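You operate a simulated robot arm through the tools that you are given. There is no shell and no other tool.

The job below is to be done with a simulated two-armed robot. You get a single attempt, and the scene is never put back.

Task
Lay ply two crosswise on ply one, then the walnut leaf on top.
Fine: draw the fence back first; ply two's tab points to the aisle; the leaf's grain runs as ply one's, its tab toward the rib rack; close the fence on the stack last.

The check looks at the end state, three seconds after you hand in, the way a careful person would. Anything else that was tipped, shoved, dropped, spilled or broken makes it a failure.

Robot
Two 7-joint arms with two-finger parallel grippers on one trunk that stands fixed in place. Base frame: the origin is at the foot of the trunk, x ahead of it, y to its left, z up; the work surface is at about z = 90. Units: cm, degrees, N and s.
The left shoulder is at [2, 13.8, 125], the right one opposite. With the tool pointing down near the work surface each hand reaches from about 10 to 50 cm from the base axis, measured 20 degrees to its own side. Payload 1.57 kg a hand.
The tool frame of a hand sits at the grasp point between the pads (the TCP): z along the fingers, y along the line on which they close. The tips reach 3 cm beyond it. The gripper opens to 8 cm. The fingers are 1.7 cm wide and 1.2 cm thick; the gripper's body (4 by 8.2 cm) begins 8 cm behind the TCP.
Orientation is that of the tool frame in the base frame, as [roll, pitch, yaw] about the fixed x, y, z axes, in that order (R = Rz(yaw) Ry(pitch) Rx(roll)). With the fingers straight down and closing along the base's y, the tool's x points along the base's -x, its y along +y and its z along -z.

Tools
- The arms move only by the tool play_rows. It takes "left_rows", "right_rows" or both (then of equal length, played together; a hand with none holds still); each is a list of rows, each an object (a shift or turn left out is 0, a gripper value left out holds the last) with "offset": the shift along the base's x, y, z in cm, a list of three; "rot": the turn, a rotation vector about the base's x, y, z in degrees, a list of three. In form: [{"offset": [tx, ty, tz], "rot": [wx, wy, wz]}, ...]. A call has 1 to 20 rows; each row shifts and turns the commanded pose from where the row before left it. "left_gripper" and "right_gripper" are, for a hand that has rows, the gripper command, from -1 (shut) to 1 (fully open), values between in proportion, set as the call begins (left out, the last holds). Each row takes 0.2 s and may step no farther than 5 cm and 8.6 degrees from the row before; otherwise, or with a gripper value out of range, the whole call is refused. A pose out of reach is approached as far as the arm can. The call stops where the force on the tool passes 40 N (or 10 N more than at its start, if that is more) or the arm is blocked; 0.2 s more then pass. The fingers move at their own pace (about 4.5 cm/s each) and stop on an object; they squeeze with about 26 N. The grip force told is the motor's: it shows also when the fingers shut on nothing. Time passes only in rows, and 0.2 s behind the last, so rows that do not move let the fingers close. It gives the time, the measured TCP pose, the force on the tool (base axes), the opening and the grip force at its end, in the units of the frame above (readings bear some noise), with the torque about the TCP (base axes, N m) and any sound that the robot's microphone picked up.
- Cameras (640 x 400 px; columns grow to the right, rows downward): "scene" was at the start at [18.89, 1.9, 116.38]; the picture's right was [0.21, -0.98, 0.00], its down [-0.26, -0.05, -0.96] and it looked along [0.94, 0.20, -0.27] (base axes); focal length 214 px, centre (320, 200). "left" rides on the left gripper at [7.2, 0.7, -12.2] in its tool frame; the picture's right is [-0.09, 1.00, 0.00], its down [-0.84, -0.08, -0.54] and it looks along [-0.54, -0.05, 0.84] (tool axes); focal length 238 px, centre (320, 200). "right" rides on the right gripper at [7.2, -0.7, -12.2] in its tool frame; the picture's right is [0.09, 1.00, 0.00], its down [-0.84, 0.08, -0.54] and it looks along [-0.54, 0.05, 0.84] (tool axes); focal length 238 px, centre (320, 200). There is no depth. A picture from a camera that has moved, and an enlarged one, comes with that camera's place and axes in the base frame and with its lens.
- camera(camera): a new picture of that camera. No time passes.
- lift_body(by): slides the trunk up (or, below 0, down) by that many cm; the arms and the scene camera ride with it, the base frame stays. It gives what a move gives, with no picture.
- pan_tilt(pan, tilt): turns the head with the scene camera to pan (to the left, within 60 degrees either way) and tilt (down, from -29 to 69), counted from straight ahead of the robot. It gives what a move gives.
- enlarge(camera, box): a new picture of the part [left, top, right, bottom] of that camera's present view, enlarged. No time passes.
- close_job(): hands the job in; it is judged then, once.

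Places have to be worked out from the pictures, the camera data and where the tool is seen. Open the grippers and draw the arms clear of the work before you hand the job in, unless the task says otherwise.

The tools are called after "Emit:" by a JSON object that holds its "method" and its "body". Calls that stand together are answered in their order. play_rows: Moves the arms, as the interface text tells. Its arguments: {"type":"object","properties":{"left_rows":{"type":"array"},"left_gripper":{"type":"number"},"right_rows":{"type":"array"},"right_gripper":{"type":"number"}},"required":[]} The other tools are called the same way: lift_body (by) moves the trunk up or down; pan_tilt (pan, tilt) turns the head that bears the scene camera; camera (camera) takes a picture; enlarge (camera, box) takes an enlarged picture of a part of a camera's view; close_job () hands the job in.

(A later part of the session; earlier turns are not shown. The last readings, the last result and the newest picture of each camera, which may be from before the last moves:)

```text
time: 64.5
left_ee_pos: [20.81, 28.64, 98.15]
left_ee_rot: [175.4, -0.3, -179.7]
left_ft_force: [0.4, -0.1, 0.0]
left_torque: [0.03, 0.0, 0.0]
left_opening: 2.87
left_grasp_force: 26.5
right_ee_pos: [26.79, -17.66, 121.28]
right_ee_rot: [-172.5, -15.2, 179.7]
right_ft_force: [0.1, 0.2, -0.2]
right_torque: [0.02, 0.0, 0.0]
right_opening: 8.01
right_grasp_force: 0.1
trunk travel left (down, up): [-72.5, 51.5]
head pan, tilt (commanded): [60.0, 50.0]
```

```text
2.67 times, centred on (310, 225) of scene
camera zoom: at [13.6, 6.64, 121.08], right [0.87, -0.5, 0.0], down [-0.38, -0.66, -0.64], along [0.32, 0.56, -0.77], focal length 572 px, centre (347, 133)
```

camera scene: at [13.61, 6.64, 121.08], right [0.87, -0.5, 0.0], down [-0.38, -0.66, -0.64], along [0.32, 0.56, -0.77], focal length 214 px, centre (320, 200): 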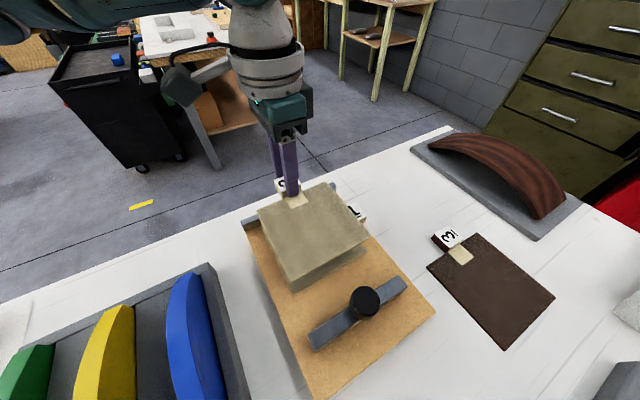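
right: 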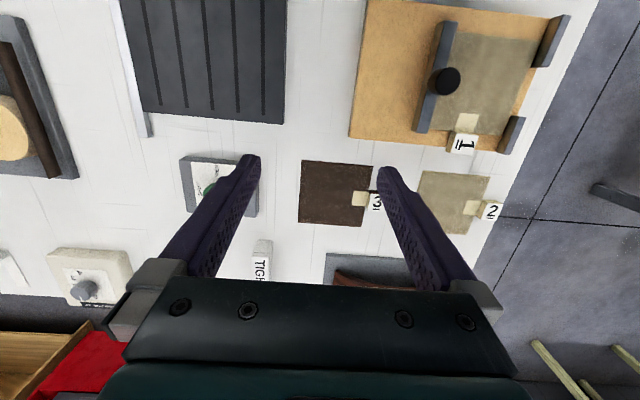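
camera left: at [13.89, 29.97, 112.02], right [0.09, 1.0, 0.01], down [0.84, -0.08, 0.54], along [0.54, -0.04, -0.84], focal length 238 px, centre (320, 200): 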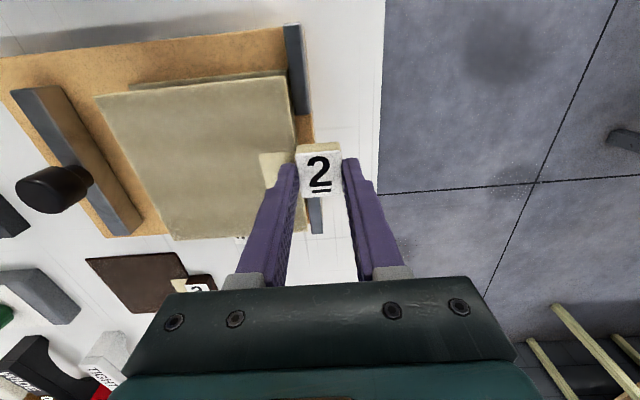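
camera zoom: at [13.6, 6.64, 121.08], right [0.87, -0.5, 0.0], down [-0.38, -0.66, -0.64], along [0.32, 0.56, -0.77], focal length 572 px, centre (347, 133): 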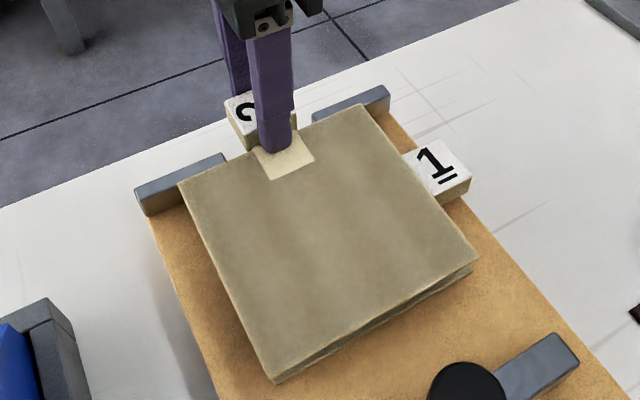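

Still the same grip, no further slip. Ply two is ~0.35 -x and ~0.5 -y of ply one by the scene view; I trim (+0.12, +0.1) and descend in two stages.

Emit:
{"method": "play_rows", "body": {"left_rows": [{"offset": [0.12, 0.1, 0]}, {"offset": [0, 0, -0.4]}, {"offset": [0, 0, -0.4]}, {"offset": [0, 0, -0.4]}, {}]}}

Emit:
{"method": "enlarge", "body": {"camera": "scene", "box": [220, 150, 400, 300]}}

```text
time: 65.7
left_ee_pos: [20.87, 28.7, 96.91]
left_ee_rot: [175.3, -0.3, -179.8]
left_ft_force: [-0.4, -0.1, -0.6]
left_torque: [0.03, 0.0, 0.01]
left_opening: 2.88
left_grasp_force: 26.3
right_ee_pos: [26.87, -17.59, 121.37]
right_ee_rot: [-172.3, -15.3, 179.8]
right_ft_force: [-0.6, 0.2, 0.5]
right_torque: [0.0, -0.01, -0.02]
right_opening: 7.96
right_grasp_force: 0.1
trunk travel left (down, up): [-72.5, 51.5]
head pan, tilt (commanded): [60.0, 50.0]
```

```text
2.67 times, centred on (310, 225) of scene
camera zoom: at [13.6, 6.64, 121.08], right [0.87, -0.5, 0.0], down [-0.38, -0.66, -0.64], along [0.32, 0.56, -0.77], focal length 572 px, centre (347, 133)
```

zoom: 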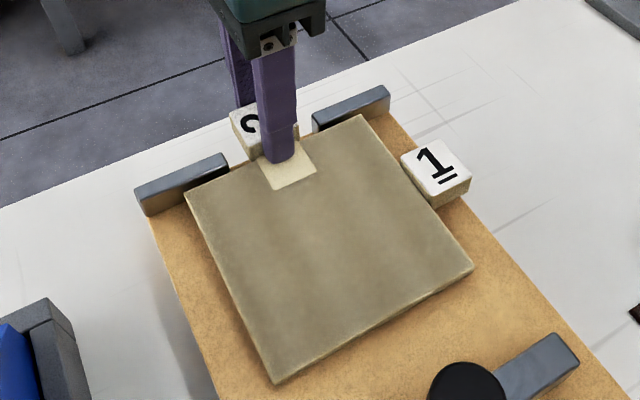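

No contact, clear of block 1 and the stops. I continue down in small steps, watching the force.

Emit:
{"method": "play_rows", "body": {"left_rows": [{"offset": [0, 0, -0.25]}, {"offset": [0, 0, -0.25]}, {}]}}

Emit:
{"method": "play_rows", "body": {"left_rows": [{"offset": [0, 0, -0.15]}, {"offset": [0, 0, -0.1]}, {}]}}

Emit:
{"method": "enlarge", "body": {"camera": "scene", "box": [220, 150, 400, 300]}}

Emit:
{"method": "enlarge", "body": {"camera": "left", "box": [60, 10, 380, 210]}}

```text
time: 66.5
left_ee_pos: [20.75, 28.77, 96.47]
left_ee_rot: [175.4, -0.3, -179.8]
left_ft_force: [0.1, 0.1, 3.7]
left_torque: [-0.51, 0.18, 0.03]
left_opening: 2.85
left_grasp_force: 26.2
right_ee_pos: [26.84, -17.58, 121.35]
right_ee_rot: [-172.4, -15.3, 179.8]
right_ft_force: [-0.6, -1.0, -0.7]
right_torque: [0.01, -0.02, 0.01]
right_opening: 8.0
right_grasp_force: 0.0
trunk travel left (down, up): [-72.5, 51.5]
head pan, tilt (commanded): [60.0, 50.0]
```

```text
time: 67.3
left_ee_pos: [20.89, 28.72, 96.25]
left_ee_rot: [175.4, -0.2, -179.8]
left_ft_force: [-0.5, 0.3, 3.6]
left_torque: [-0.56, 0.27, -0.03]
left_opening: 2.9
left_grasp_force: 26.3
right_ee_pos: [26.71, -17.63, 121.39]
right_ee_rot: [-172.4, -15.2, 179.7]
right_ft_force: [-0.9, 0.4, 0.0]
right_torque: [0.0, 0.02, 0.0]
right_opening: 7.97
right_grasp_force: 0.1
trunk travel left (down, up): [-72.5, 51.5]
head pan, tilt (commanded): [60.0, 50.0]
```

```text
2.67 times, centred on (310, 225) of scene
camera zoom: at [13.61, 6.64, 121.08], right [0.87, -0.5, 0.0], down [-0.38, -0.66, -0.64], along [0.32, 0.56, -0.77], focal length 572 px, centre (347, 133)
```

zoom: 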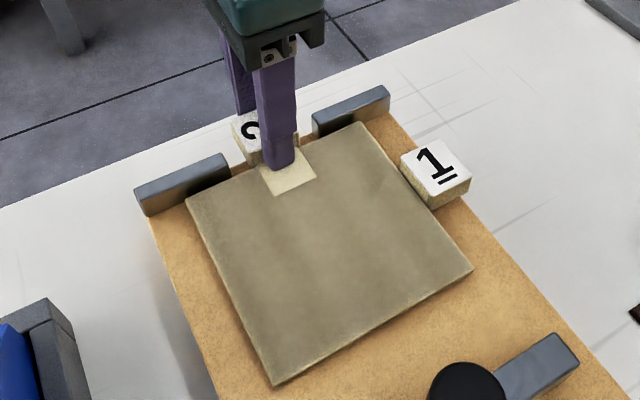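

```text
2.00 times, centred on (220, 110) of left
camera zoom: at [13.67, 28.51, 108.52], right [0.09, 0.99, 0.08], down [0.84, -0.12, 0.53], along [0.54, 0.02, -0.84], focal length 477 px, centre (520, 380)
```

zoom: 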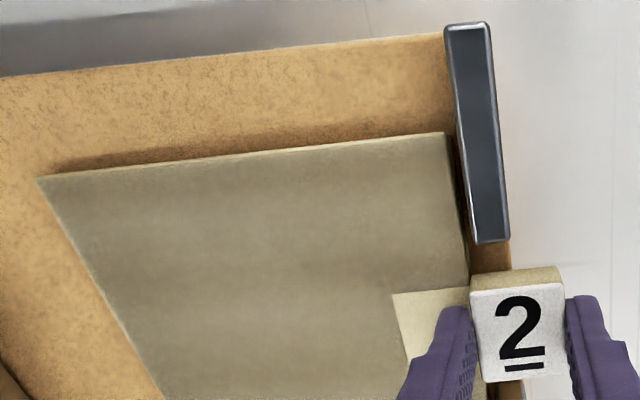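

Torque shows the far -x,-y corner touching first, so the sheet is tilted the other way by ~3° (I over-rotated). I rotate the hand back while lowering the +y side, pivoting about that edge.

Emit:
{"method": "play_rows", "body": {"left_rows": [{"offset": [0, 0.06, -0.13], "rot": [-0.8, 0, 0]}, {"offset": [0, 0.06, -0.13], "rot": [-0.8, 0, 0]}, {}]}}

Emit:
{"method": "enlarge", "body": {"camera": "left", "box": [60, 10, 380, 210]}}

```text
time: 68.1
left_ee_pos: [20.7, 29.06, 96.02]
left_ee_rot: [177.0, -0.2, -179.8]
left_ft_force: [-0.2, -0.9, 1.7]
left_torque: [-0.29, 0.16, 0.02]
left_opening: 2.91
left_grasp_force: 26.1
right_ee_pos: [26.87, -17.55, 121.42]
right_ee_rot: [-172.4, -15.3, 179.6]
right_ft_force: [-0.2, 0.1, 1.3]
right_torque: [0.01, 0.0, 0.02]
right_opening: 7.99
right_grasp_force: 0.0
trunk travel left (down, up): [-72.5, 51.5]
head pan, tilt (commanded): [60.0, 50.0]
```

```text
2.00 times, centred on (220, 110) of left
camera zoom: at [13.59, 28.98, 108.25], right [0.09, 0.99, 0.05], down [0.84, -0.1, 0.53], along [0.54, 0.0, -0.84], focal length 477 px, centre (520, 380)
```

zoom: 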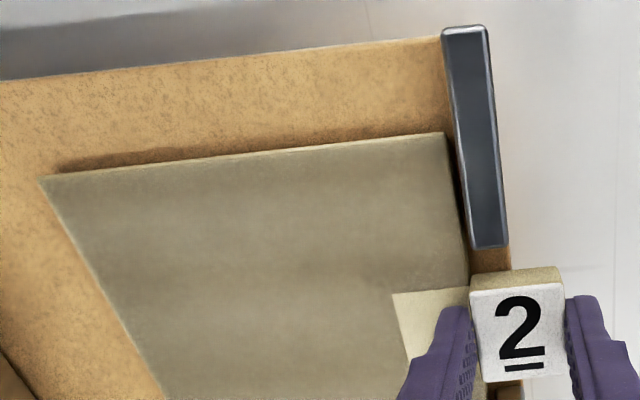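

The load dropped; I continue the same rolling motion a little more.

Emit:
{"method": "play_rows", "body": {"left_rows": [{"offset": [0, 0.0, -0.12], "rot": [-0.7, 0, 0]}, {"offset": [0, 0.0, -0.12], "rot": [-0.7, 0, 0]}, {}]}}

Emit:
{"method": "enlarge", "body": {"camera": "left", "box": [60, 10, 380, 210]}}

Emit:
{"method": "enlarge", "body": {"camera": "scene", "box": [220, 150, 400, 300]}}

```text
time: 68.9
left_ee_pos: [20.86, 29.05, 95.85]
left_ee_rot: [178.3, -0.2, -179.7]
left_ft_force: [-2.7, -0.4, 18.1]
left_torque: [-0.36, 0.59, -0.02]
left_opening: 2.89
left_grasp_force: 26.3
right_ee_pos: [26.69, -17.57, 121.34]
right_ee_rot: [-172.4, -15.2, 179.8]
right_ft_force: [0.0, -0.4, -0.5]
right_torque: [0.0, 0.04, -0.01]
right_opening: 8.0
right_grasp_force: 0.0
trunk travel left (down, up): [-72.5, 51.5]
head pan, tilt (commanded): [60.0, 50.0]
```

```text
2.00 times, centred on (220, 110) of left
camera zoom: at [13.62, 29.32, 108.05], right [0.09, 1.0, 0.03], down [0.84, -0.09, 0.54], along [0.54, -0.02, -0.84], focal length 477 px, centre (520, 380)
```

zoom: 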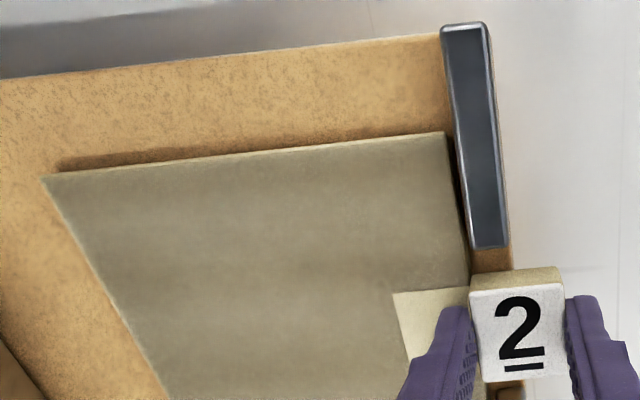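

```text
2.67 times, centred on (310, 225) of scene
camera zoom: at [13.62, 6.7, 121.11], right [0.87, -0.5, 0.0], down [-0.38, -0.66, -0.64], along [0.32, 0.56, -0.77], focal length 572 px, centre (347, 133)
```

zoom: 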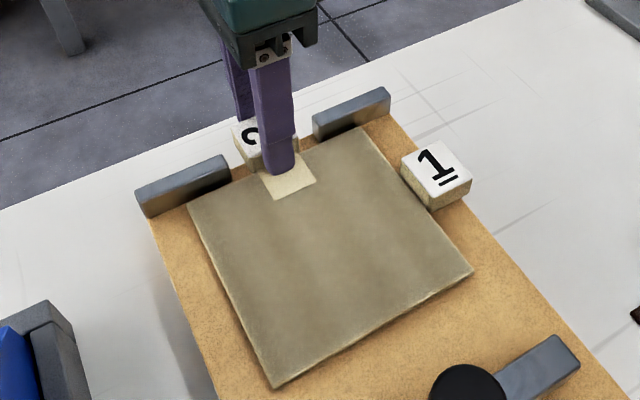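

Now the force is spread near the sheet itself (flat on ply one). I relieve slightly and open to about 5 cm.

Emit:
{"method": "play_rows", "body": {"left_rows": [{"offset": [0, 0, 0.05]}, {"offset": [0, 0, 0.05]}, {}]}}

Emit:
{"method": "play_rows", "body": {"left_rows": [{}, {}, {}], "left_gripper": 0.2}}

Emit:
{"method": "enlarge", "body": {"camera": "left", "box": [60, 10, 380, 210]}}

Emit:
{"method": "enlarge", "body": {"camera": "scene", "box": [220, 150, 400, 300]}}

```text
time: 69.7
left_ee_pos: [20.83, 28.84, 95.94]
left_ee_rot: [178.3, -0.2, -179.8]
left_ft_force: [-0.5, 2.3, 3.5]
left_torque: [-0.08, 0.14, -0.07]
left_opening: 2.89
left_grasp_force: 25.8
right_ee_pos: [26.78, -17.53, 121.17]
right_ee_rot: [-172.5, -15.3, 179.7]
right_ft_force: [-0.1, -0.8, -1.7]
right_torque: [0.01, 0.03, 0.02]
right_opening: 8.02
right_grasp_force: 0.1
trunk travel left (down, up): [-72.5, 51.5]
head pan, tilt (commanded): [60.0, 50.0]
```

```text
time: 70.5
left_ee_pos: [20.84, 28.89, 95.85]
left_ee_rot: [178.4, -0.1, -179.8]
left_ft_force: [0.3, 0.4, 2.5]
left_torque: [-0.07, -0.01, -0.02]
left_opening: 4.7
left_grasp_force: 0.2
right_ee_pos: [26.8, -17.64, 121.32]
right_ee_rot: [-172.3, -15.3, 179.7]
right_ft_force: [0.3, -0.6, -0.6]
right_torque: [0.0, -0.06, -0.01]
right_opening: 7.99
right_grasp_force: 0.0
trunk travel left (down, up): [-72.5, 51.5]
head pan, tilt (commanded): [60.0, 50.0]
```

```text
2.00 times, centred on (220, 110) of left
camera zoom: at [13.63, 29.19, 108.1], right [0.09, 1.0, 0.03], down [0.84, -0.09, 0.54], along [0.54, -0.02, -0.84], focal length 477 px, centre (520, 380)
```

zoom: 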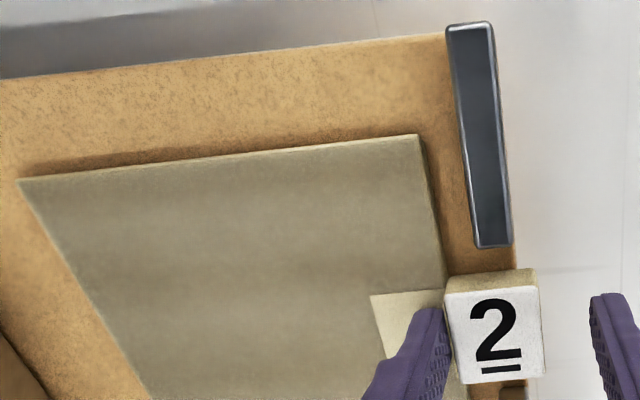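

```text
2.67 times, centred on (310, 225) of scene
camera zoom: at [13.61, 6.66, 121.08], right [0.87, -0.5, 0.0], down [-0.38, -0.66, -0.64], along [0.32, 0.56, -0.77], focal length 572 px, centre (347, 133)
```

zoom: 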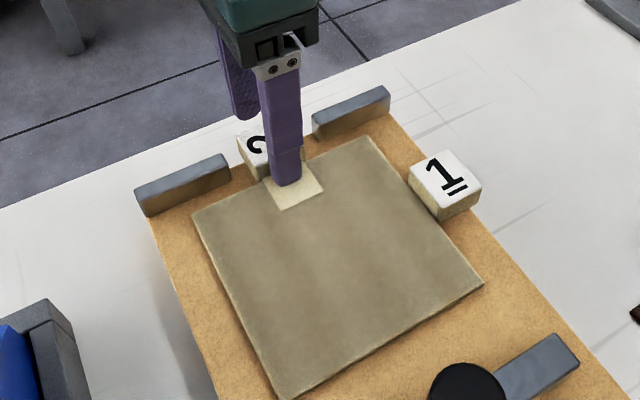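

On opening, the inner fingertip brushed the tab and dragged both plies ~0.9 cm toward -y together; they remain stacked and the fence will push them back to the stops. I rise straight up now.

Emit:
{"method": "play_rows", "body": {"left_rows": [{"offset": [0, 0, 0.3]}, {"offset": [0, 0, 0.6]}, {"offset": [0, 0, 1.0]}, {"offset": [0, 0, 1.4], "rot": [-0.8, 0, 0]}, {"offset": [0, 0, 1.5], "rot": [-0.8, 0, 0]}, {"offset": [0, 0, 1.5]}, {"offset": [0, 0, 1.5]}, {"offset": [0, 0, 1.5]}]}}

Emit:
{"method": "camera", "body": {"camera": "left"}}

Emit:
{"method": "enlarge", "body": {"camera": "scene", "box": [220, 150, 400, 300]}}

```text
time: 72.3
left_ee_pos: [20.66, 28.82, 104.8]
left_ee_rot: [179.9, -0.2, -179.8]
left_ft_force: [-0.4, 0.7, -0.3]
left_torque: [-0.01, -0.03, 0.02]
left_opening: 4.81
left_grasp_force: 0.0
right_ee_pos: [26.82, -17.68, 121.24]
right_ee_rot: [-172.3, -15.3, 179.7]
right_ft_force: [0.7, -0.3, -0.5]
right_torque: [-0.03, -0.01, -0.01]
right_opening: 8.02
right_grasp_force: 0.1
trunk travel left (down, up): [-72.5, 51.5]
head pan, tilt (commanded): [60.0, 50.0]
```

```text
taken
camera left: at [13.49, 29.45, 117.17], right [0.09, 1.0, 0.0], down [0.84, -0.08, 0.54], along [0.54, -0.05, -0.84], focal length 238 px, centre (320, 200)
```

left: 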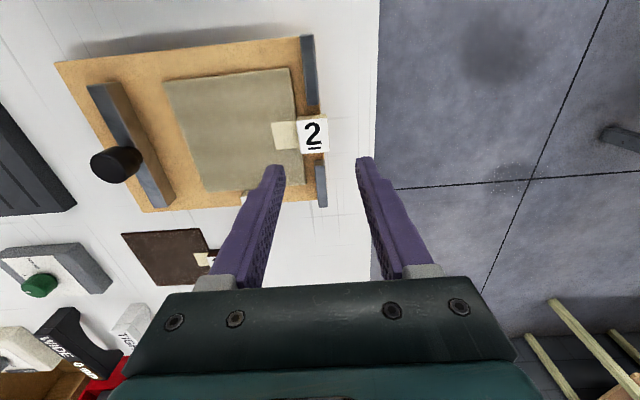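

```text
2.67 times, centred on (310, 225) of scene
camera zoom: at [13.6, 6.64, 121.08], right [0.87, -0.5, 0.0], down [-0.38, -0.66, -0.64], along [0.32, 0.56, -0.77], focal length 572 px, centre (347, 133)
```

zoom: 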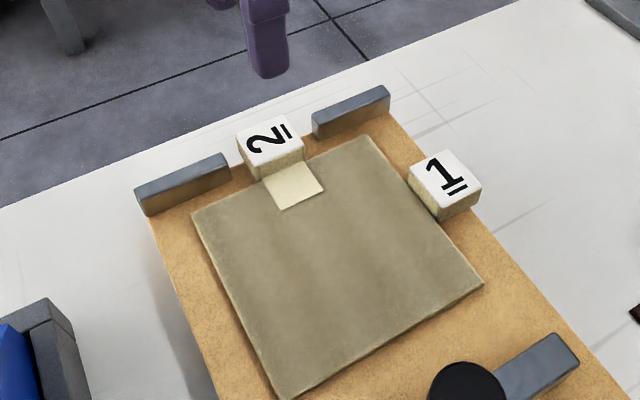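

Ply two lies on ply one with its tab toward the aisle between the stops; stack centre now ≈ (20.9, 20.6), to be squared by the fence later. Next I go to the leaf's block near (40, 11.4).

Emit:
{"method": "play_rows", "body": {"left_rows": [{"offset": [1.35, -1.24, 0.1]}, {"offset": [1.35, -1.24, 0.1]}, {"offset": [1.35, -1.24, 0.1]}, {"offset": [1.35, -1.24, 0.1]}, {"offset": [1.35, -1.24, 0.1]}, {"offset": [1.35, -1.24, 0.1]}, {"offset": [1.35, -1.24, 0.1]}, {"offset": [1.35, -1.24, 0.1]}, {"offset": [1.35, -1.24, 0.1]}, {"offset": [1.35, -1.24, 0.1]}, {"offset": [1.35, -1.24, 0.1]}, {"offset": [1.35, -1.24, 0.1]}, {"offset": [1.35, -1.24, 0.1]}, {"offset": [1.35, -1.24, 0.1]}, {}], "left_gripper": 0.6}}

Emit:
{"method": "camera", "body": {"camera": "left"}}

Emit:
{"method": "enlarge", "body": {"camera": "left", "box": [180, 40, 380, 165]}}

Emit:
{"method": "pan_tilt", "body": {"pan": 20, "tilt": 45}}

Emit:
{"method": "camera", "body": {"camera": "scene"}}

```text
time: 75.5
left_ee_pos: [39.7, 11.66, 106.56]
left_ee_rot: [179.9, -0.1, -179.8]
left_ft_force: [0.6, 0.0, -0.2]
left_torque: [0.01, 0.0, -0.05]
left_opening: 6.4
left_grasp_force: 0.1
right_ee_pos: [26.71, -17.65, 121.37]
right_ee_rot: [-172.4, -15.3, 179.7]
right_ft_force: [0.2, -0.5, -0.5]
right_torque: [0.02, 0.01, 0.0]
right_opening: 8.01
right_grasp_force: 0.0
trunk travel left (down, up): [-72.5, 51.5]
head pan, tilt (commanded): [60.0, 50.0]
```

```text
taken
camera left: at [32.53, 12.34, 118.8], right [0.09, 1.0, 0.0], down [0.84, -0.08, 0.54], along [0.54, -0.05, -0.84], focal length 238 px, centre (320, 200)
```

left: 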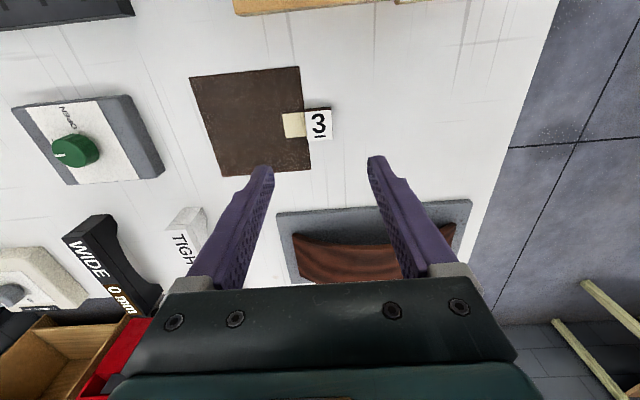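

```text
3.20 times, centred on (280, 102) of left
camera zoom: at [32.53, 12.34, 118.8], right [0.09, 1.0, 0.0], down [0.84, -0.08, 0.54], along [0.54, -0.05, -0.84], focal length 763 px, centre (448, 512)
```

zoom: 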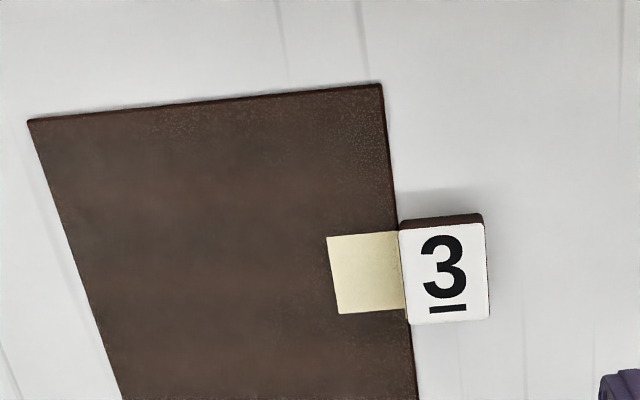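

```text
time: 76.6
left_ee_pos: [39.68, 11.62, 106.58]
left_ee_rot: [179.9, -0.2, -179.8]
left_ft_force: [0.7, 0.6, -0.6]
left_torque: [0.02, -0.01, 0.0]
left_opening: 6.41
left_grasp_force: 0.0
right_ee_pos: [26.66, -17.66, 121.26]
right_ee_rot: [-172.4, -15.3, 179.7]
right_ft_force: [-0.4, -0.4, -0.2]
right_torque: [-0.01, 0.04, 0.01]
right_opening: 8.02
right_grasp_force: 0.0
trunk travel left (down, up): [-72.5, 51.5]
head pan, tilt (commanded): [20.0, 45.0]
```

```text
taken
camera scene: at [17.39, 2.76, 121.77], right [0.34, -0.94, 0.0], down [-0.66, -0.24, -0.71], along [0.66, 0.24, -0.71], focal length 214 px, centre (320, 200)
```

scene: 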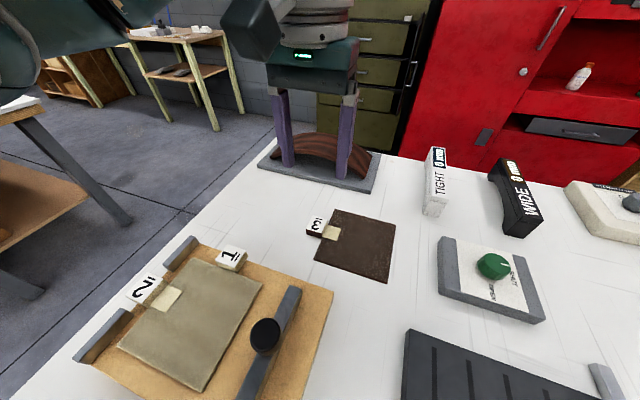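

Block 3 is centred at ≈ (40.1, 11.5), leaf centre (40.15, 4.05). I descend to z≈97.

Emit:
{"method": "play_rows", "body": {"left_rows": [{"offset": [0.2, -0.07, -1.0]}, {"offset": [0.2, -0.07, -1.2]}, {"offset": [0, 0, -1.2]}, {"offset": [0, 0, -1.2]}, {"offset": [0, 0, -1.2]}, {"offset": [0, 0, -1.2]}, {"offset": [0, 0, -1.3]}, {"offset": [0, 0, -1.3]}, {}]}}

Emit:
{"method": "enlarge", "body": {"camera": "scene", "box": [240, 150, 400, 250]}}

Emit:
{"method": "camera", "body": {"camera": "left"}}

```text
time: 78.6
left_ee_pos: [40.01, 11.66, 96.75]
left_ee_rot: [-179.9, -0.2, -179.8]
left_ft_force: [-0.1, -0.2, -0.3]
left_torque: [0.02, 0.03, 0.02]
left_opening: 6.38
left_grasp_force: 0.0
right_ee_pos: [26.77, -17.58, 121.39]
right_ee_rot: [-172.4, -15.3, 179.7]
right_ft_force: [-0.8, 0.1, -0.6]
right_torque: [0.01, 0.0, 0.02]
right_opening: 7.99
right_grasp_force: 0.1
trunk travel left (down, up): [-72.5, 51.5]
head pan, tilt (commanded): [20.0, 45.0]
```

```text
4.00 times, centred on (320, 200) of scene
camera zoom: at [17.4, 2.75, 121.77], right [0.34, -0.94, 0.0], down [-0.66, -0.24, -0.71], along [0.66, 0.24, -0.71], focal length 858 px, centre (320, 200)
```

zoom: 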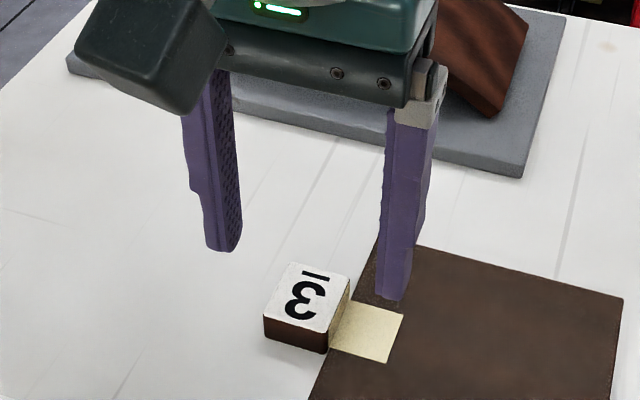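

```text
taken
camera left: at [32.78, 12.21, 109.03], right [0.09, 1.0, 0.0], down [0.84, -0.07, 0.54], along [0.54, -0.05, -0.84], focal length 238 px, centre (320, 200)
```

left: 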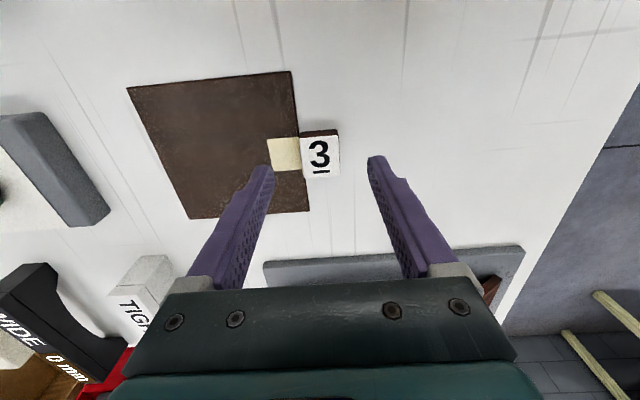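

Alignment is good. I descend to z≈93.95 and close.

Emit:
{"method": "play_rows", "body": {"left_rows": [{"offset": [0, -0.08, -0.8]}, {"offset": [0, 0, -0.8]}, {"offset": [0, 0, -0.7]}, {"offset": [0, 0, -0.45]}, {}]}}

Emit:
{"method": "enlarge", "body": {"camera": "scene", "box": [260, 180, 380, 255]}}

```text
time: 79.8
left_ee_pos: [40.1, 11.29, 94.16]
left_ee_rot: [180.0, -0.3, -179.8]
left_ft_force: [0.2, 0.1, -0.1]
left_torque: [0.01, 0.0, 0.03]
left_opening: 6.4
left_grasp_force: 0.0
right_ee_pos: [26.8, -17.59, 121.39]
right_ee_rot: [-172.4, -15.3, 179.7]
right_ft_force: [0.2, 0.8, 0.1]
right_torque: [0.03, -0.01, -0.02]
right_opening: 8.0
right_grasp_force: 0.0
trunk travel left (down, up): [-72.5, 51.5]
head pan, tilt (commanded): [20.0, 45.0]
```

```text
5.33 times, centred on (320, 218) of scene
camera zoom: at [17.4, 2.75, 121.77], right [0.34, -0.94, 0.0], down [-0.66, -0.24, -0.71], along [0.66, 0.24, -0.71], focal length 1144 px, centre (320, 107)
```

zoom: 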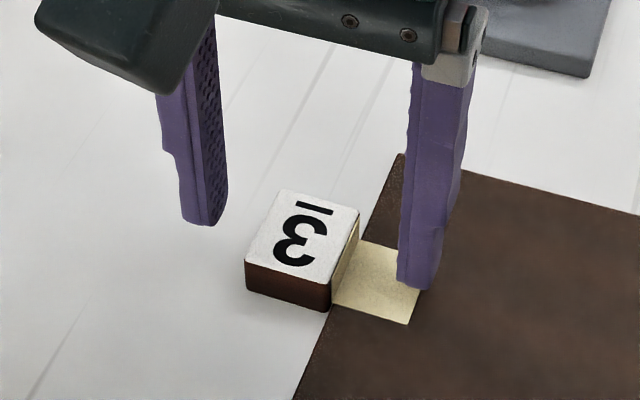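

I lower 0.2 more and close on the block.

Emit:
{"method": "play_rows", "body": {"left_rows": [{"offset": [0, 0.05, -0.2]}, {}]}}

Emit:
{"method": "play_rows", "body": {"left_rows": [{}, {}, {}, {}, {}], "left_gripper": -1}}

Emit:
{"method": "camera", "body": {"camera": "left"}}

Emit:
{"method": "enlarge", "body": {"camera": "scene", "box": [260, 180, 380, 255]}}

```text
time: 80.4
left_ee_pos: [40.15, 11.36, 93.87]
left_ee_rot: [180.0, -0.1, -179.7]
left_ft_force: [-0.1, -0.1, -0.2]
left_torque: [-0.01, 0.02, 0.0]
left_opening: 6.41
left_grasp_force: 0.2
right_ee_pos: [26.69, -17.57, 121.34]
right_ee_rot: [-172.4, -15.4, 179.7]
right_ft_force: [-0.4, -0.1, 0.2]
right_torque: [0.0, 0.05, -0.01]
right_opening: 8.0
right_grasp_force: 0.0
trunk travel left (down, up): [-72.5, 51.5]
head pan, tilt (commanded): [20.0, 45.0]
```

```text
time: 81.6
left_ee_pos: [40.13, 11.27, 93.91]
left_ee_rot: [179.9, -0.2, -179.8]
left_ft_force: [1.0, -1.3, -0.4]
left_torque: [-0.02, 0.02, 0.03]
left_opening: 2.9
left_grasp_force: 26.1
right_ee_pos: [26.81, -17.63, 121.33]
right_ee_rot: [-172.4, -15.3, 179.6]
right_ft_force: [-0.4, -0.6, 0.9]
right_torque: [0.02, 0.0, 0.02]
right_opening: 8.0
right_grasp_force: 0.2
trunk travel left (down, up): [-72.5, 51.5]
head pan, tilt (commanded): [20.0, 45.0]
```

```text
taken
camera left: at [32.95, 12.06, 106.18], right [0.09, 1.0, 0.0], down [0.84, -0.07, 0.54], along [0.54, -0.05, -0.84], focal length 238 px, centre (320, 200)
```

left: 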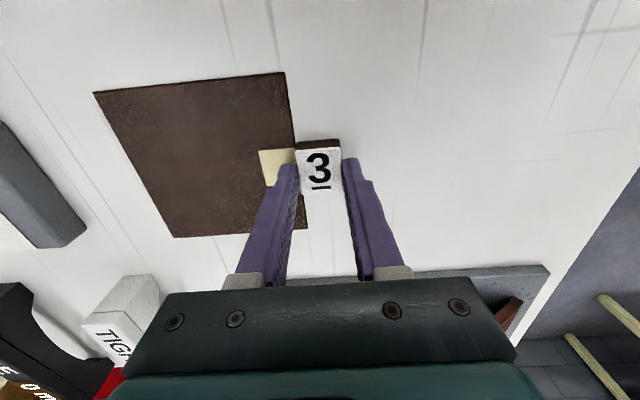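

```text
5.33 times, centred on (320, 218) of scene
camera zoom: at [17.4, 2.75, 121.77], right [0.34, -0.94, 0.0], down [-0.66, -0.24, -0.71], along [0.66, 0.24, -0.71], focal length 1144 px, centre (320, 107)
```

zoom: 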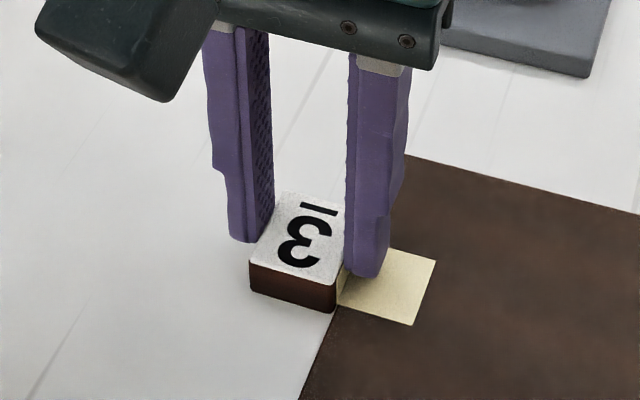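

The leaf's block is gripped (2.9 cm). Before carrying it I take a clear zoomed view of the two-ply stack for its exact pose.

Emit:
{"method": "pan_tilt", "body": {"pan": 60, "tilt": 60}}

Emit:
{"method": "enlarge", "body": {"camera": "scene", "box": [220, 110, 412, 230]}}

Emit:
{"method": "enlarge", "body": {"camera": "scene", "box": [220, 190, 460, 340]}}

```text
time: 82.6
left_ee_pos: [40.15, 11.43, 93.93]
left_ee_rot: [-180.0, -0.2, -179.7]
left_ft_force: [0.0, 0.2, 0.9]
left_torque: [0.03, 0.0, -0.02]
left_opening: 2.86
left_grasp_force: 25.9
right_ee_pos: [26.64, -17.59, 121.4]
right_ee_rot: [-172.4, -15.3, 179.7]
right_ft_force: [0.2, 0.7, 0.1]
right_torque: [0.01, -0.02, -0.01]
right_opening: 8.0
right_grasp_force: 0.1
trunk travel left (down, up): [-72.5, 51.5]
head pan, tilt (commanded): [60.0, 60.0]
```

```text
3.33 times, centred on (316, 170) of scene
camera zoom: at [13.09, 5.74, 119.82], right [0.87, -0.5, 0.0], down [-0.43, -0.75, -0.5], along [0.25, 0.43, -0.87], focal length 715 px, centre (333, 300)
```

zoom: 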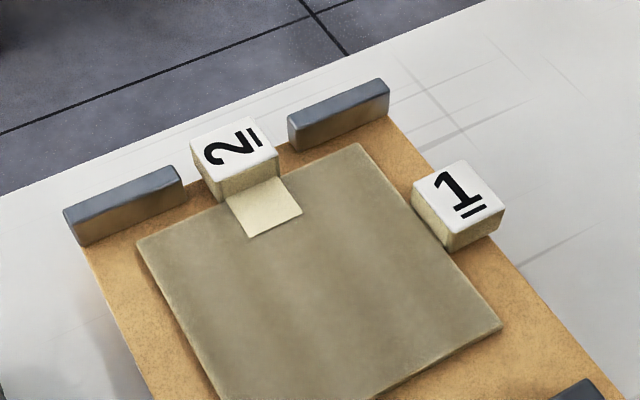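

```text
2.67 times, centred on (340, 265) of scene
camera zoom: at [13.09, 5.74, 119.82], right [0.87, -0.5, 0.0], down [-0.43, -0.75, -0.5], along [0.25, 0.43, -0.87], focal length 572 px, centre (267, 27)
```

zoom: 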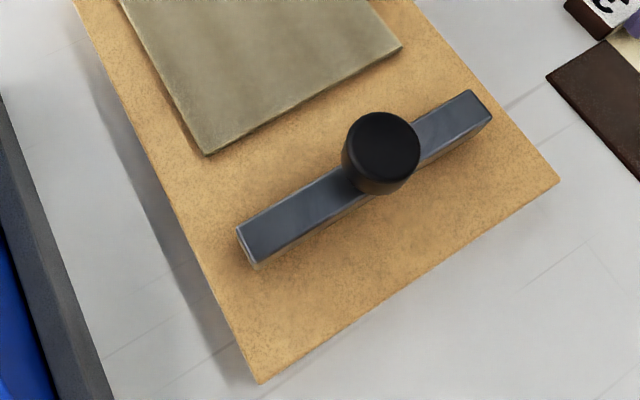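

Stack is square at TCP-frame centre ≈ (20.87, 20.7), with ply one's and ply two's edges flush. The leaf will go to ≈ (20.77, 20.5), i.e. TCP (13.3, 20.55) after a +90° turn. I lift the leaf now.

Emit:
{"method": "play_rows", "body": {"left_rows": [{"offset": [0, 0, 0.3]}, {"offset": [0, 0, 0.5]}, {"offset": [0, 0, 0.8]}, {"offset": [0, 0, 1.2]}, {"offset": [0, 0, 1.4]}, {"offset": [0, 0, 1.4]}, {"offset": [0, 0, 1.4]}, {"offset": [0, 0, 1.4]}, {"offset": [0, 0, 1.4]}, {"offset": [0, 0, 1.2]}, {}]}}

Emit:
{"method": "camera", "body": {"camera": "left"}}

Emit:
{"method": "pan_tilt", "body": {"pan": 30, "tilt": 45}}

Emit:
{"method": "camera", "body": {"camera": "scene"}}

```text
time: 85.0
left_ee_pos: [40.0, 11.41, 105.11]
left_ee_rot: [180.0, -0.2, -179.7]
left_ft_force: [0.0, -0.5, 0.1]
left_torque: [-0.01, -0.01, -0.01]
left_opening: 2.87
left_grasp_force: 26.5
right_ee_pos: [26.73, -17.66, 121.27]
right_ee_rot: [-172.4, -15.2, 179.6]
right_ft_force: [0.2, 0.8, 0.3]
right_torque: [-0.01, 0.02, -0.02]
right_opening: 7.99
right_grasp_force: 0.0
trunk travel left (down, up): [-72.5, 51.5]
head pan, tilt (commanded): [60.0, 60.0]
```

```text
taken
camera left: at [32.85, 12.1, 117.38], right [0.09, 1.0, 0.0], down [0.84, -0.07, 0.54], along [0.54, -0.05, -0.84], focal length 238 px, centre (320, 200)
```

left: 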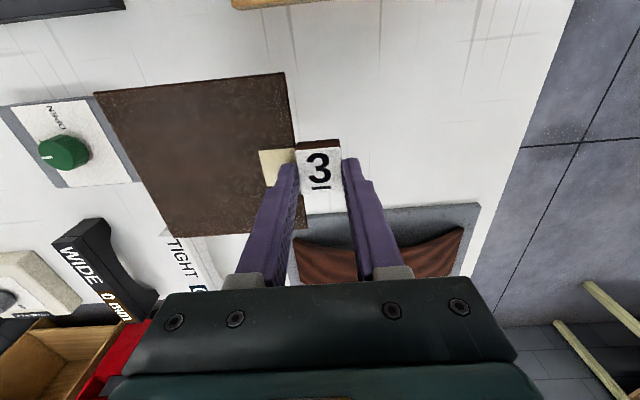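

```text
time: 86.0
left_ee_pos: [39.96, 11.33, 105.18]
left_ee_rot: [180.0, -0.2, -179.7]
left_ft_force: [0.3, -0.9, -0.3]
left_torque: [0.05, 0.01, -0.03]
left_opening: 2.9
left_grasp_force: 26.1
right_ee_pos: [26.76, -17.68, 121.37]
right_ee_rot: [-172.4, -15.3, 179.7]
right_ft_force: [0.2, -0.2, 0.1]
right_torque: [0.02, 0.02, -0.02]
right_opening: 8.0
right_grasp_force: 0.1
trunk travel left (down, up): [-72.5, 51.5]
head pan, tilt (commanded): [30.0, 45.0]
```

```text
taken
camera scene: at [16.79, 4.04, 121.76], right [0.5, -0.87, 0.0], down [-0.61, -0.35, -0.71], along [0.61, 0.35, -0.71], focal length 214 px, centre (320, 200)
```

scene: 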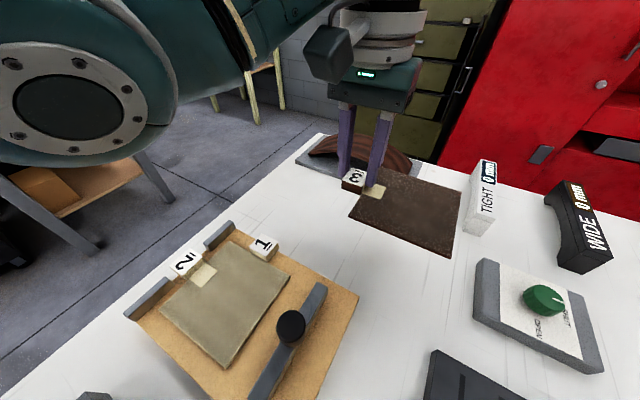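

The leaf hangs level. I begin turning it +90° about z while moving gently toward the jig, at a safe height.

Emit:
{"method": "play_rows", "body": {"left_rows": [{"offset": [-0.7, 0.4, 0], "rot": [0, 0, 5]}, {"offset": [-0.7, 0.4, 0], "rot": [0, 0, 5]}, {"offset": [-0.7, 0.4, 0], "rot": [0, 0, 5]}, {"offset": [-0.7, 0.4, 0], "rot": [0, 0, 5]}, {"offset": [-0.7, 0.4, 0], "rot": [0, 0, 5]}, {"offset": [-0.7, 0.4, 0], "rot": [0, 0, 5]}, {}]}}

Emit:
{"method": "camera", "body": {"camera": "scene"}}

```text
time: 87.6
left_ee_pos: [35.85, 14.05, 104.91]
left_ee_rot: [179.9, -0.3, -149.7]
left_ft_force: [0.0, 1.0, -0.4]
left_torque: [0.01, 0.01, -0.01]
left_opening: 2.88
left_grasp_force: 26.1
right_ee_pos: [26.74, -17.68, 121.3]
right_ee_rot: [-172.4, -15.4, 179.7]
right_ft_force: [-0.3, 0.3, -0.7]
right_torque: [0.0, 0.04, 0.01]
right_opening: 8.01
right_grasp_force: 0.1
trunk travel left (down, up): [-72.5, 51.5]
head pan, tilt (commanded): [30.0, 45.0]
```

```text
taken
camera scene: at [16.79, 4.04, 121.77], right [0.5, -0.87, 0.0], down [-0.61, -0.35, -0.71], along [0.61, 0.35, -0.71], focal length 214 px, centre (320, 200)
```

scene: 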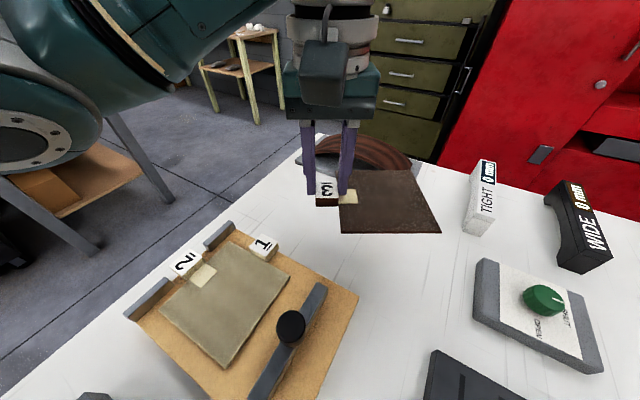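

The turn tracks well (30° done). I continue the remaining 60°.

Emit:
{"method": "play_rows", "body": {"left_rows": [{"offset": [-0.6, 0.3, 0], "rot": [0, 0, 5]}, {"offset": [-0.6, 0.3, 0], "rot": [0, 0, 5]}, {"offset": [-0.6, 0.3, 0], "rot": [0, 0, 5]}, {"offset": [-0.6, 0.3, 0], "rot": [0, 0, 5]}, {"offset": [-0.6, 0.3, 0], "rot": [0, 0, 5]}, {"offset": [-0.6, 0.3, 0], "rot": [0, 0, 5]}, {"offset": [-0.6, 0.3, 0], "rot": [0, 0, 5]}, {"offset": [-0.6, 0.3, 0], "rot": [0, 0, 5]}, {"offset": [-0.6, 0.3, 0], "rot": [0, 0, 5]}, {"offset": [-0.6, 0.3, 0], "rot": [0, 0, 5]}, {"offset": [-0.6, 0.3, 0], "rot": [0, 0, 5]}, {"offset": [-0.6, 0.3, 0], "rot": [0, 0, 4.7]}, {}]}}

Emit:
{"method": "camera", "body": {"camera": "scene"}}

Emit:
{"method": "camera", "body": {"camera": "left"}}

```text
time: 90.4
left_ee_pos: [28.64, 17.31, 104.85]
left_ee_rot: [179.9, -0.2, -89.9]
left_ft_force: [-0.4, -0.8, 0.0]
left_torque: [0.02, 0.02, -0.01]
left_opening: 2.87
left_grasp_force: 25.8
right_ee_pos: [26.84, -17.63, 121.31]
right_ee_rot: [-172.4, -15.2, 179.7]
right_ft_force: [0.0, -0.3, 0.2]
right_torque: [0.02, 0.0, -0.02]
right_opening: 8.01
right_grasp_force: 0.0
trunk travel left (down, up): [-72.5, 51.5]
head pan, tilt (commanded): [30.0, 45.0]
```

```text
taken
camera scene: at [16.79, 4.04, 121.77], right [0.5, -0.87, 0.0], down [-0.61, -0.35, -0.71], along [0.61, 0.35, -0.71], focal length 214 px, centre (320, 200)
```

scene: 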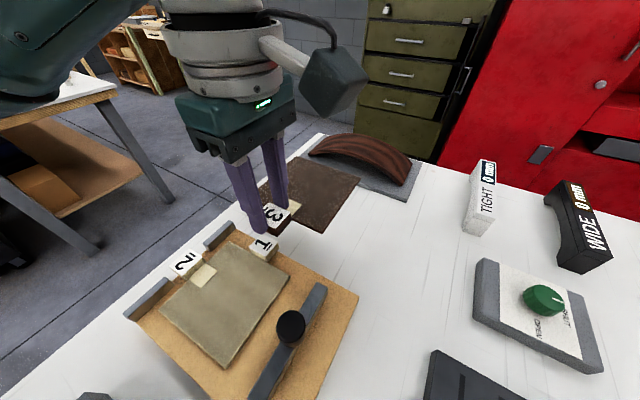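

```text
taken
camera left: at [27.92, 10.35, 117.1], right [-1.0, 0.09, 0.0], down [0.08, 0.84, 0.54], along [0.05, 0.54, -0.84], focal length 238 px, centre (320, 200)
```

left: 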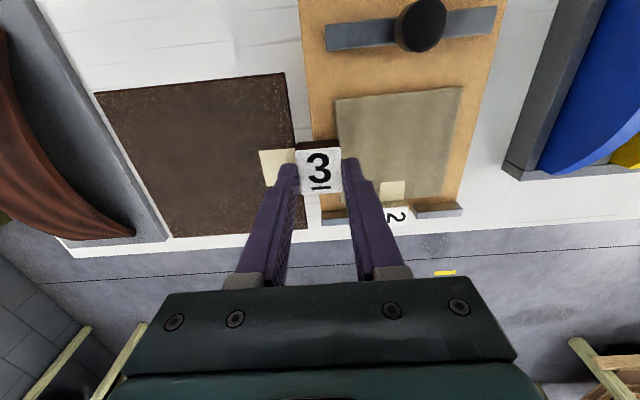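

Turned exactly (-89.9°): tab now points -x, toward the rib rack. I move the leaf over the stack.

Emit:
{"method": "play_rows", "body": {"left_rows": [{"offset": [-1.2, 0.27, 0]}, {"offset": [-1.3, 0.27, 0]}, {"offset": [-1.3, 0.27, 0]}, {"offset": [-1.3, 0.27, 0]}, {"offset": [-1.3, 0.27, 0]}, {"offset": [-1.3, 0.27, 0]}, {"offset": [-1.3, 0.27, 0]}, {"offset": [-1.3, 0.27, 0]}, {"offset": [-1.3, 0.27, 0]}, {"offset": [-1.3, 0.27, 0]}, {"offset": [-1.3, 0.27, 0]}, {"offset": [-1.0, 0.25, 0]}, {}]}}

Emit:
{"method": "camera", "body": {"camera": "left"}}

Emit:
{"method": "camera", "body": {"camera": "scene"}}

```text
time: 93.2
left_ee_pos: [17.6, 20.8, 102.4]
left_ee_rot: [179.9, -0.2, -90.1]
left_ft_force: [-0.7, 0.9, -0.7]
left_torque: [-0.01, 0.01, 0.02]
left_opening: 2.85
left_grasp_force: 25.4
left hand out of reach, approached as far as the arm can: row 8, 9, 10, 11, 12
right_ee_pos: [26.78, -17.7, 121.38]
right_ee_rot: [-172.4, -15.4, 179.8]
right_ft_force: [0.0, 0.2, 0.2]
right_torque: [-0.03, 0.01, -0.01]
right_opening: 7.99
right_grasp_force: 0.2
trunk travel left (down, up): [-72.5, 51.5]
head pan, tilt (commanded): [30.0, 45.0]
```

```text
taken
camera left: at [16.76, 13.65, 114.71], right [-1.0, 0.09, 0.0], down [0.08, 0.84, 0.54], along [0.05, 0.54, -0.84], focal length 238 px, centre (320, 200)
```

left: 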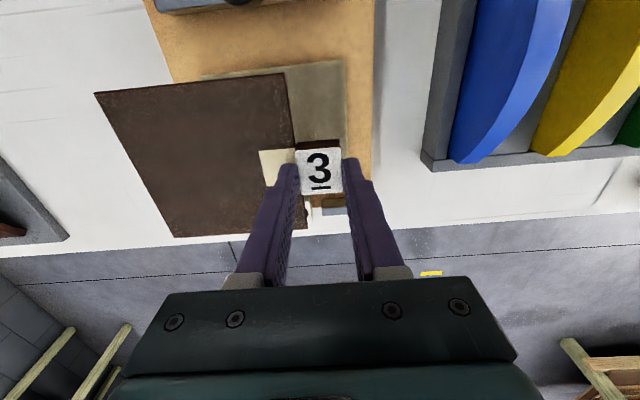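

```text
taken
camera scene: at [16.8, 4.04, 121.77], right [0.5, -0.87, 0.0], down [-0.61, -0.35, -0.71], along [0.61, 0.35, -0.71], focal length 214 px, centre (320, 200)
```

scene: 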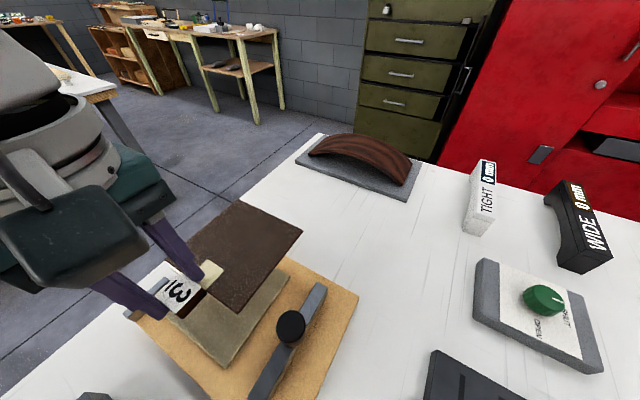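

The arm hits its inner reach limit at this shoulder height. I set the command back to the measured pose, then raise the trunk 20 cm and lower the hand relative to it.

Emit:
{"method": "play_rows", "body": {"left_rows": [{"offset": [2.1, 0.15, -1.2]}, {"offset": [2.1, 0.1, -1.2]}, {}]}}

Emit:
{"method": "lift_body", "body": {"by": 20}}

```text
time: 94.0
left_ee_pos: [21.65, 20.69, 99.9]
left_ee_rot: [-180.0, -0.2, -90.2]
left_ft_force: [0.1, 0.5, -0.2]
left_torque: [-0.01, 0.04, 0.0]
left_opening: 2.86
left_grasp_force: 25.5
right_ee_pos: [26.82, -17.65, 121.32]
right_ee_rot: [-172.4, -15.2, 179.7]
right_ft_force: [0.4, -0.4, -1.1]
right_torque: [-0.01, -0.01, -0.01]
right_opening: 7.99
right_grasp_force: 0.0
trunk travel left (down, up): [-72.5, 51.5]
head pan, tilt (commanded): [30.0, 45.0]
```

```text
time: 96.2
left_ee_pos: [21.54, 20.77, 119.9]
left_ee_rot: [179.9, -0.2, -90.0]
left_ft_force: [-0.4, 0.5, -0.5]
left_torque: [0.01, 0.04, -0.01]
left_opening: 2.86
left_grasp_force: 27.0
right_ee_pos: [26.8, -17.63, 141.34]
right_ee_rot: [-172.4, -15.2, 179.8]
right_ft_force: [0.0, 0.4, 0.3]
right_torque: [0.0, -0.02, 0.01]
right_opening: 7.98
right_grasp_force: 0.1
trunk travel left (down, up): [-92.5, 31.5]
head pan, tilt (commanded): [30.0, 45.0]
```

Now at (21.5, 20.8, 119.9) with the shoulder higher. I lower the hand to about z 105.5, then move in to x ≈ 13.3.

Emit:
{"method": "play_rows", "body": {"left_rows": [{"offset": [0, 0, -1.4]}, {"offset": [0, 0, -1.4]}, {"offset": [0, 0, -1.4]}, {"offset": [0, 0, -1.4]}, {"offset": [0, 0, -1.4]}, {"offset": [0, 0, -1.4]}, {"offset": [0, 0, -1.4]}, {"offset": [0, 0, -1.4]}, {"offset": [0, 0, -1.4]}, {"offset": [0, 0, -1.4]}, {}]}}

Emit:
{"method": "play_rows", "body": {"left_rows": [{"offset": [-1.0, 0, 0]}, {"offset": [-1.2, 0, 0]}, {"offset": [-1.2, 0, 0]}, {"offset": [-1.2, 0, 0]}, {"offset": [-1.2, 0, 0]}, {"offset": [-1.2, -0.1, 0]}, {"offset": [-1.2, -0.1, 0]}, {}]}}

Emit:
{"method": "camera", "body": {"camera": "left"}}

Emit:
{"method": "pan_tilt", "body": {"pan": 60, "tilt": 60}}

Emit:
{"method": "camera", "body": {"camera": "scene"}}

```text
time: 98.5
left_ee_pos: [21.49, 20.71, 105.81]
left_ee_rot: [179.9, -0.2, -90.1]
left_ft_force: [0.5, -0.6, -0.2]
left_torque: [-0.06, 0.03, 0.03]
left_opening: 2.87
left_grasp_force: 25.8
right_ee_pos: [26.82, -17.67, 141.37]
right_ee_rot: [-172.3, -15.3, 179.6]
right_ft_force: [0.5, 0.4, 0.1]
right_torque: [-0.01, 0.02, 0.0]
right_opening: 8.01
right_grasp_force: 0.0
trunk travel left (down, up): [-92.5, 31.5]
head pan, tilt (commanded): [30.0, 45.0]
```

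```text
time: 100.3
left_ee_pos: [13.62, 20.62, 105.93]
left_ee_rot: [-180.0, -0.2, -90.1]
left_ft_force: [-0.2, -0.1, -0.3]
left_torque: [-0.01, 0.01, 0.0]
left_opening: 2.89
left_grasp_force: 26.2
right_ee_pos: [26.77, -17.7, 141.39]
right_ee_rot: [-172.4, -15.3, 179.6]
right_ft_force: [0.1, -0.3, 0.2]
right_torque: [0.0, -0.02, 0.0]
right_opening: 8.0
right_grasp_force: 0.1
trunk travel left (down, up): [-92.5, 31.5]
head pan, tilt (commanded): [30.0, 45.0]
```

```text
taken
camera left: at [12.85, 13.52, 118.11], right [-1.0, 0.09, 0.0], down [0.08, 0.84, 0.54], along [0.05, 0.54, -0.84], focal length 238 px, centre (320, 200)
```

left: 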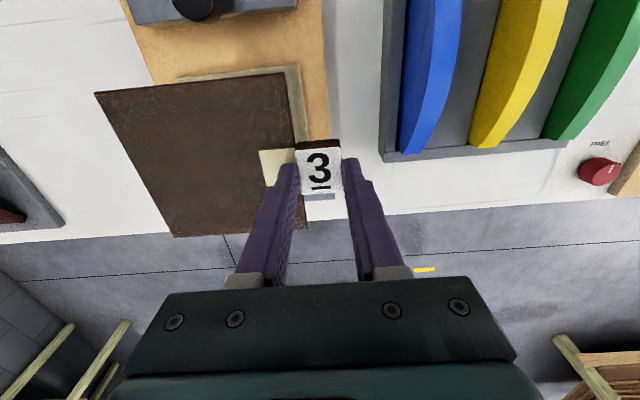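

```text
time: 101.3
left_ee_pos: [13.58, 20.73, 105.96]
left_ee_rot: [180.0, -0.1, -90.1]
left_ft_force: [1.5, 1.0, -0.3]
left_torque: [0.01, 0.01, 0.01]
left_opening: 2.86
left_grasp_force: 26.9
right_ee_pos: [26.73, -17.69, 141.36]
right_ee_rot: [-172.5, -15.2, 179.6]
right_ft_force: [-0.2, -0.4, -0.8]
right_torque: [0.0, -0.01, 0.0]
right_opening: 7.99
right_grasp_force: 0.0
trunk travel left (down, up): [-92.5, 31.5]
head pan, tilt (commanded): [60.0, 60.0]
```

```text
taken
camera scene: at [13.09, 5.74, 139.82], right [0.87, -0.5, 0.0], down [-0.43, -0.75, -0.5], along [0.25, 0.43, -0.87], focal length 214 px, centre (320, 200)
```

scene: 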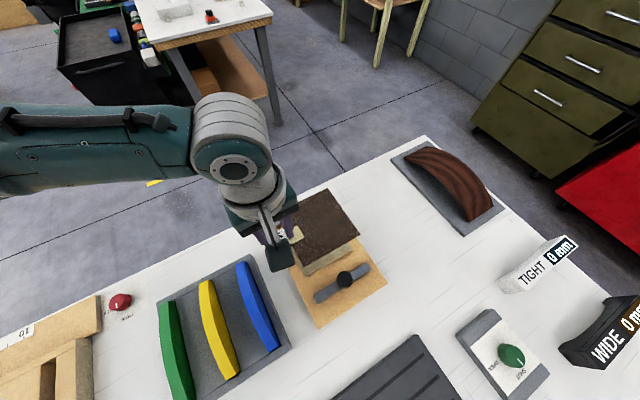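

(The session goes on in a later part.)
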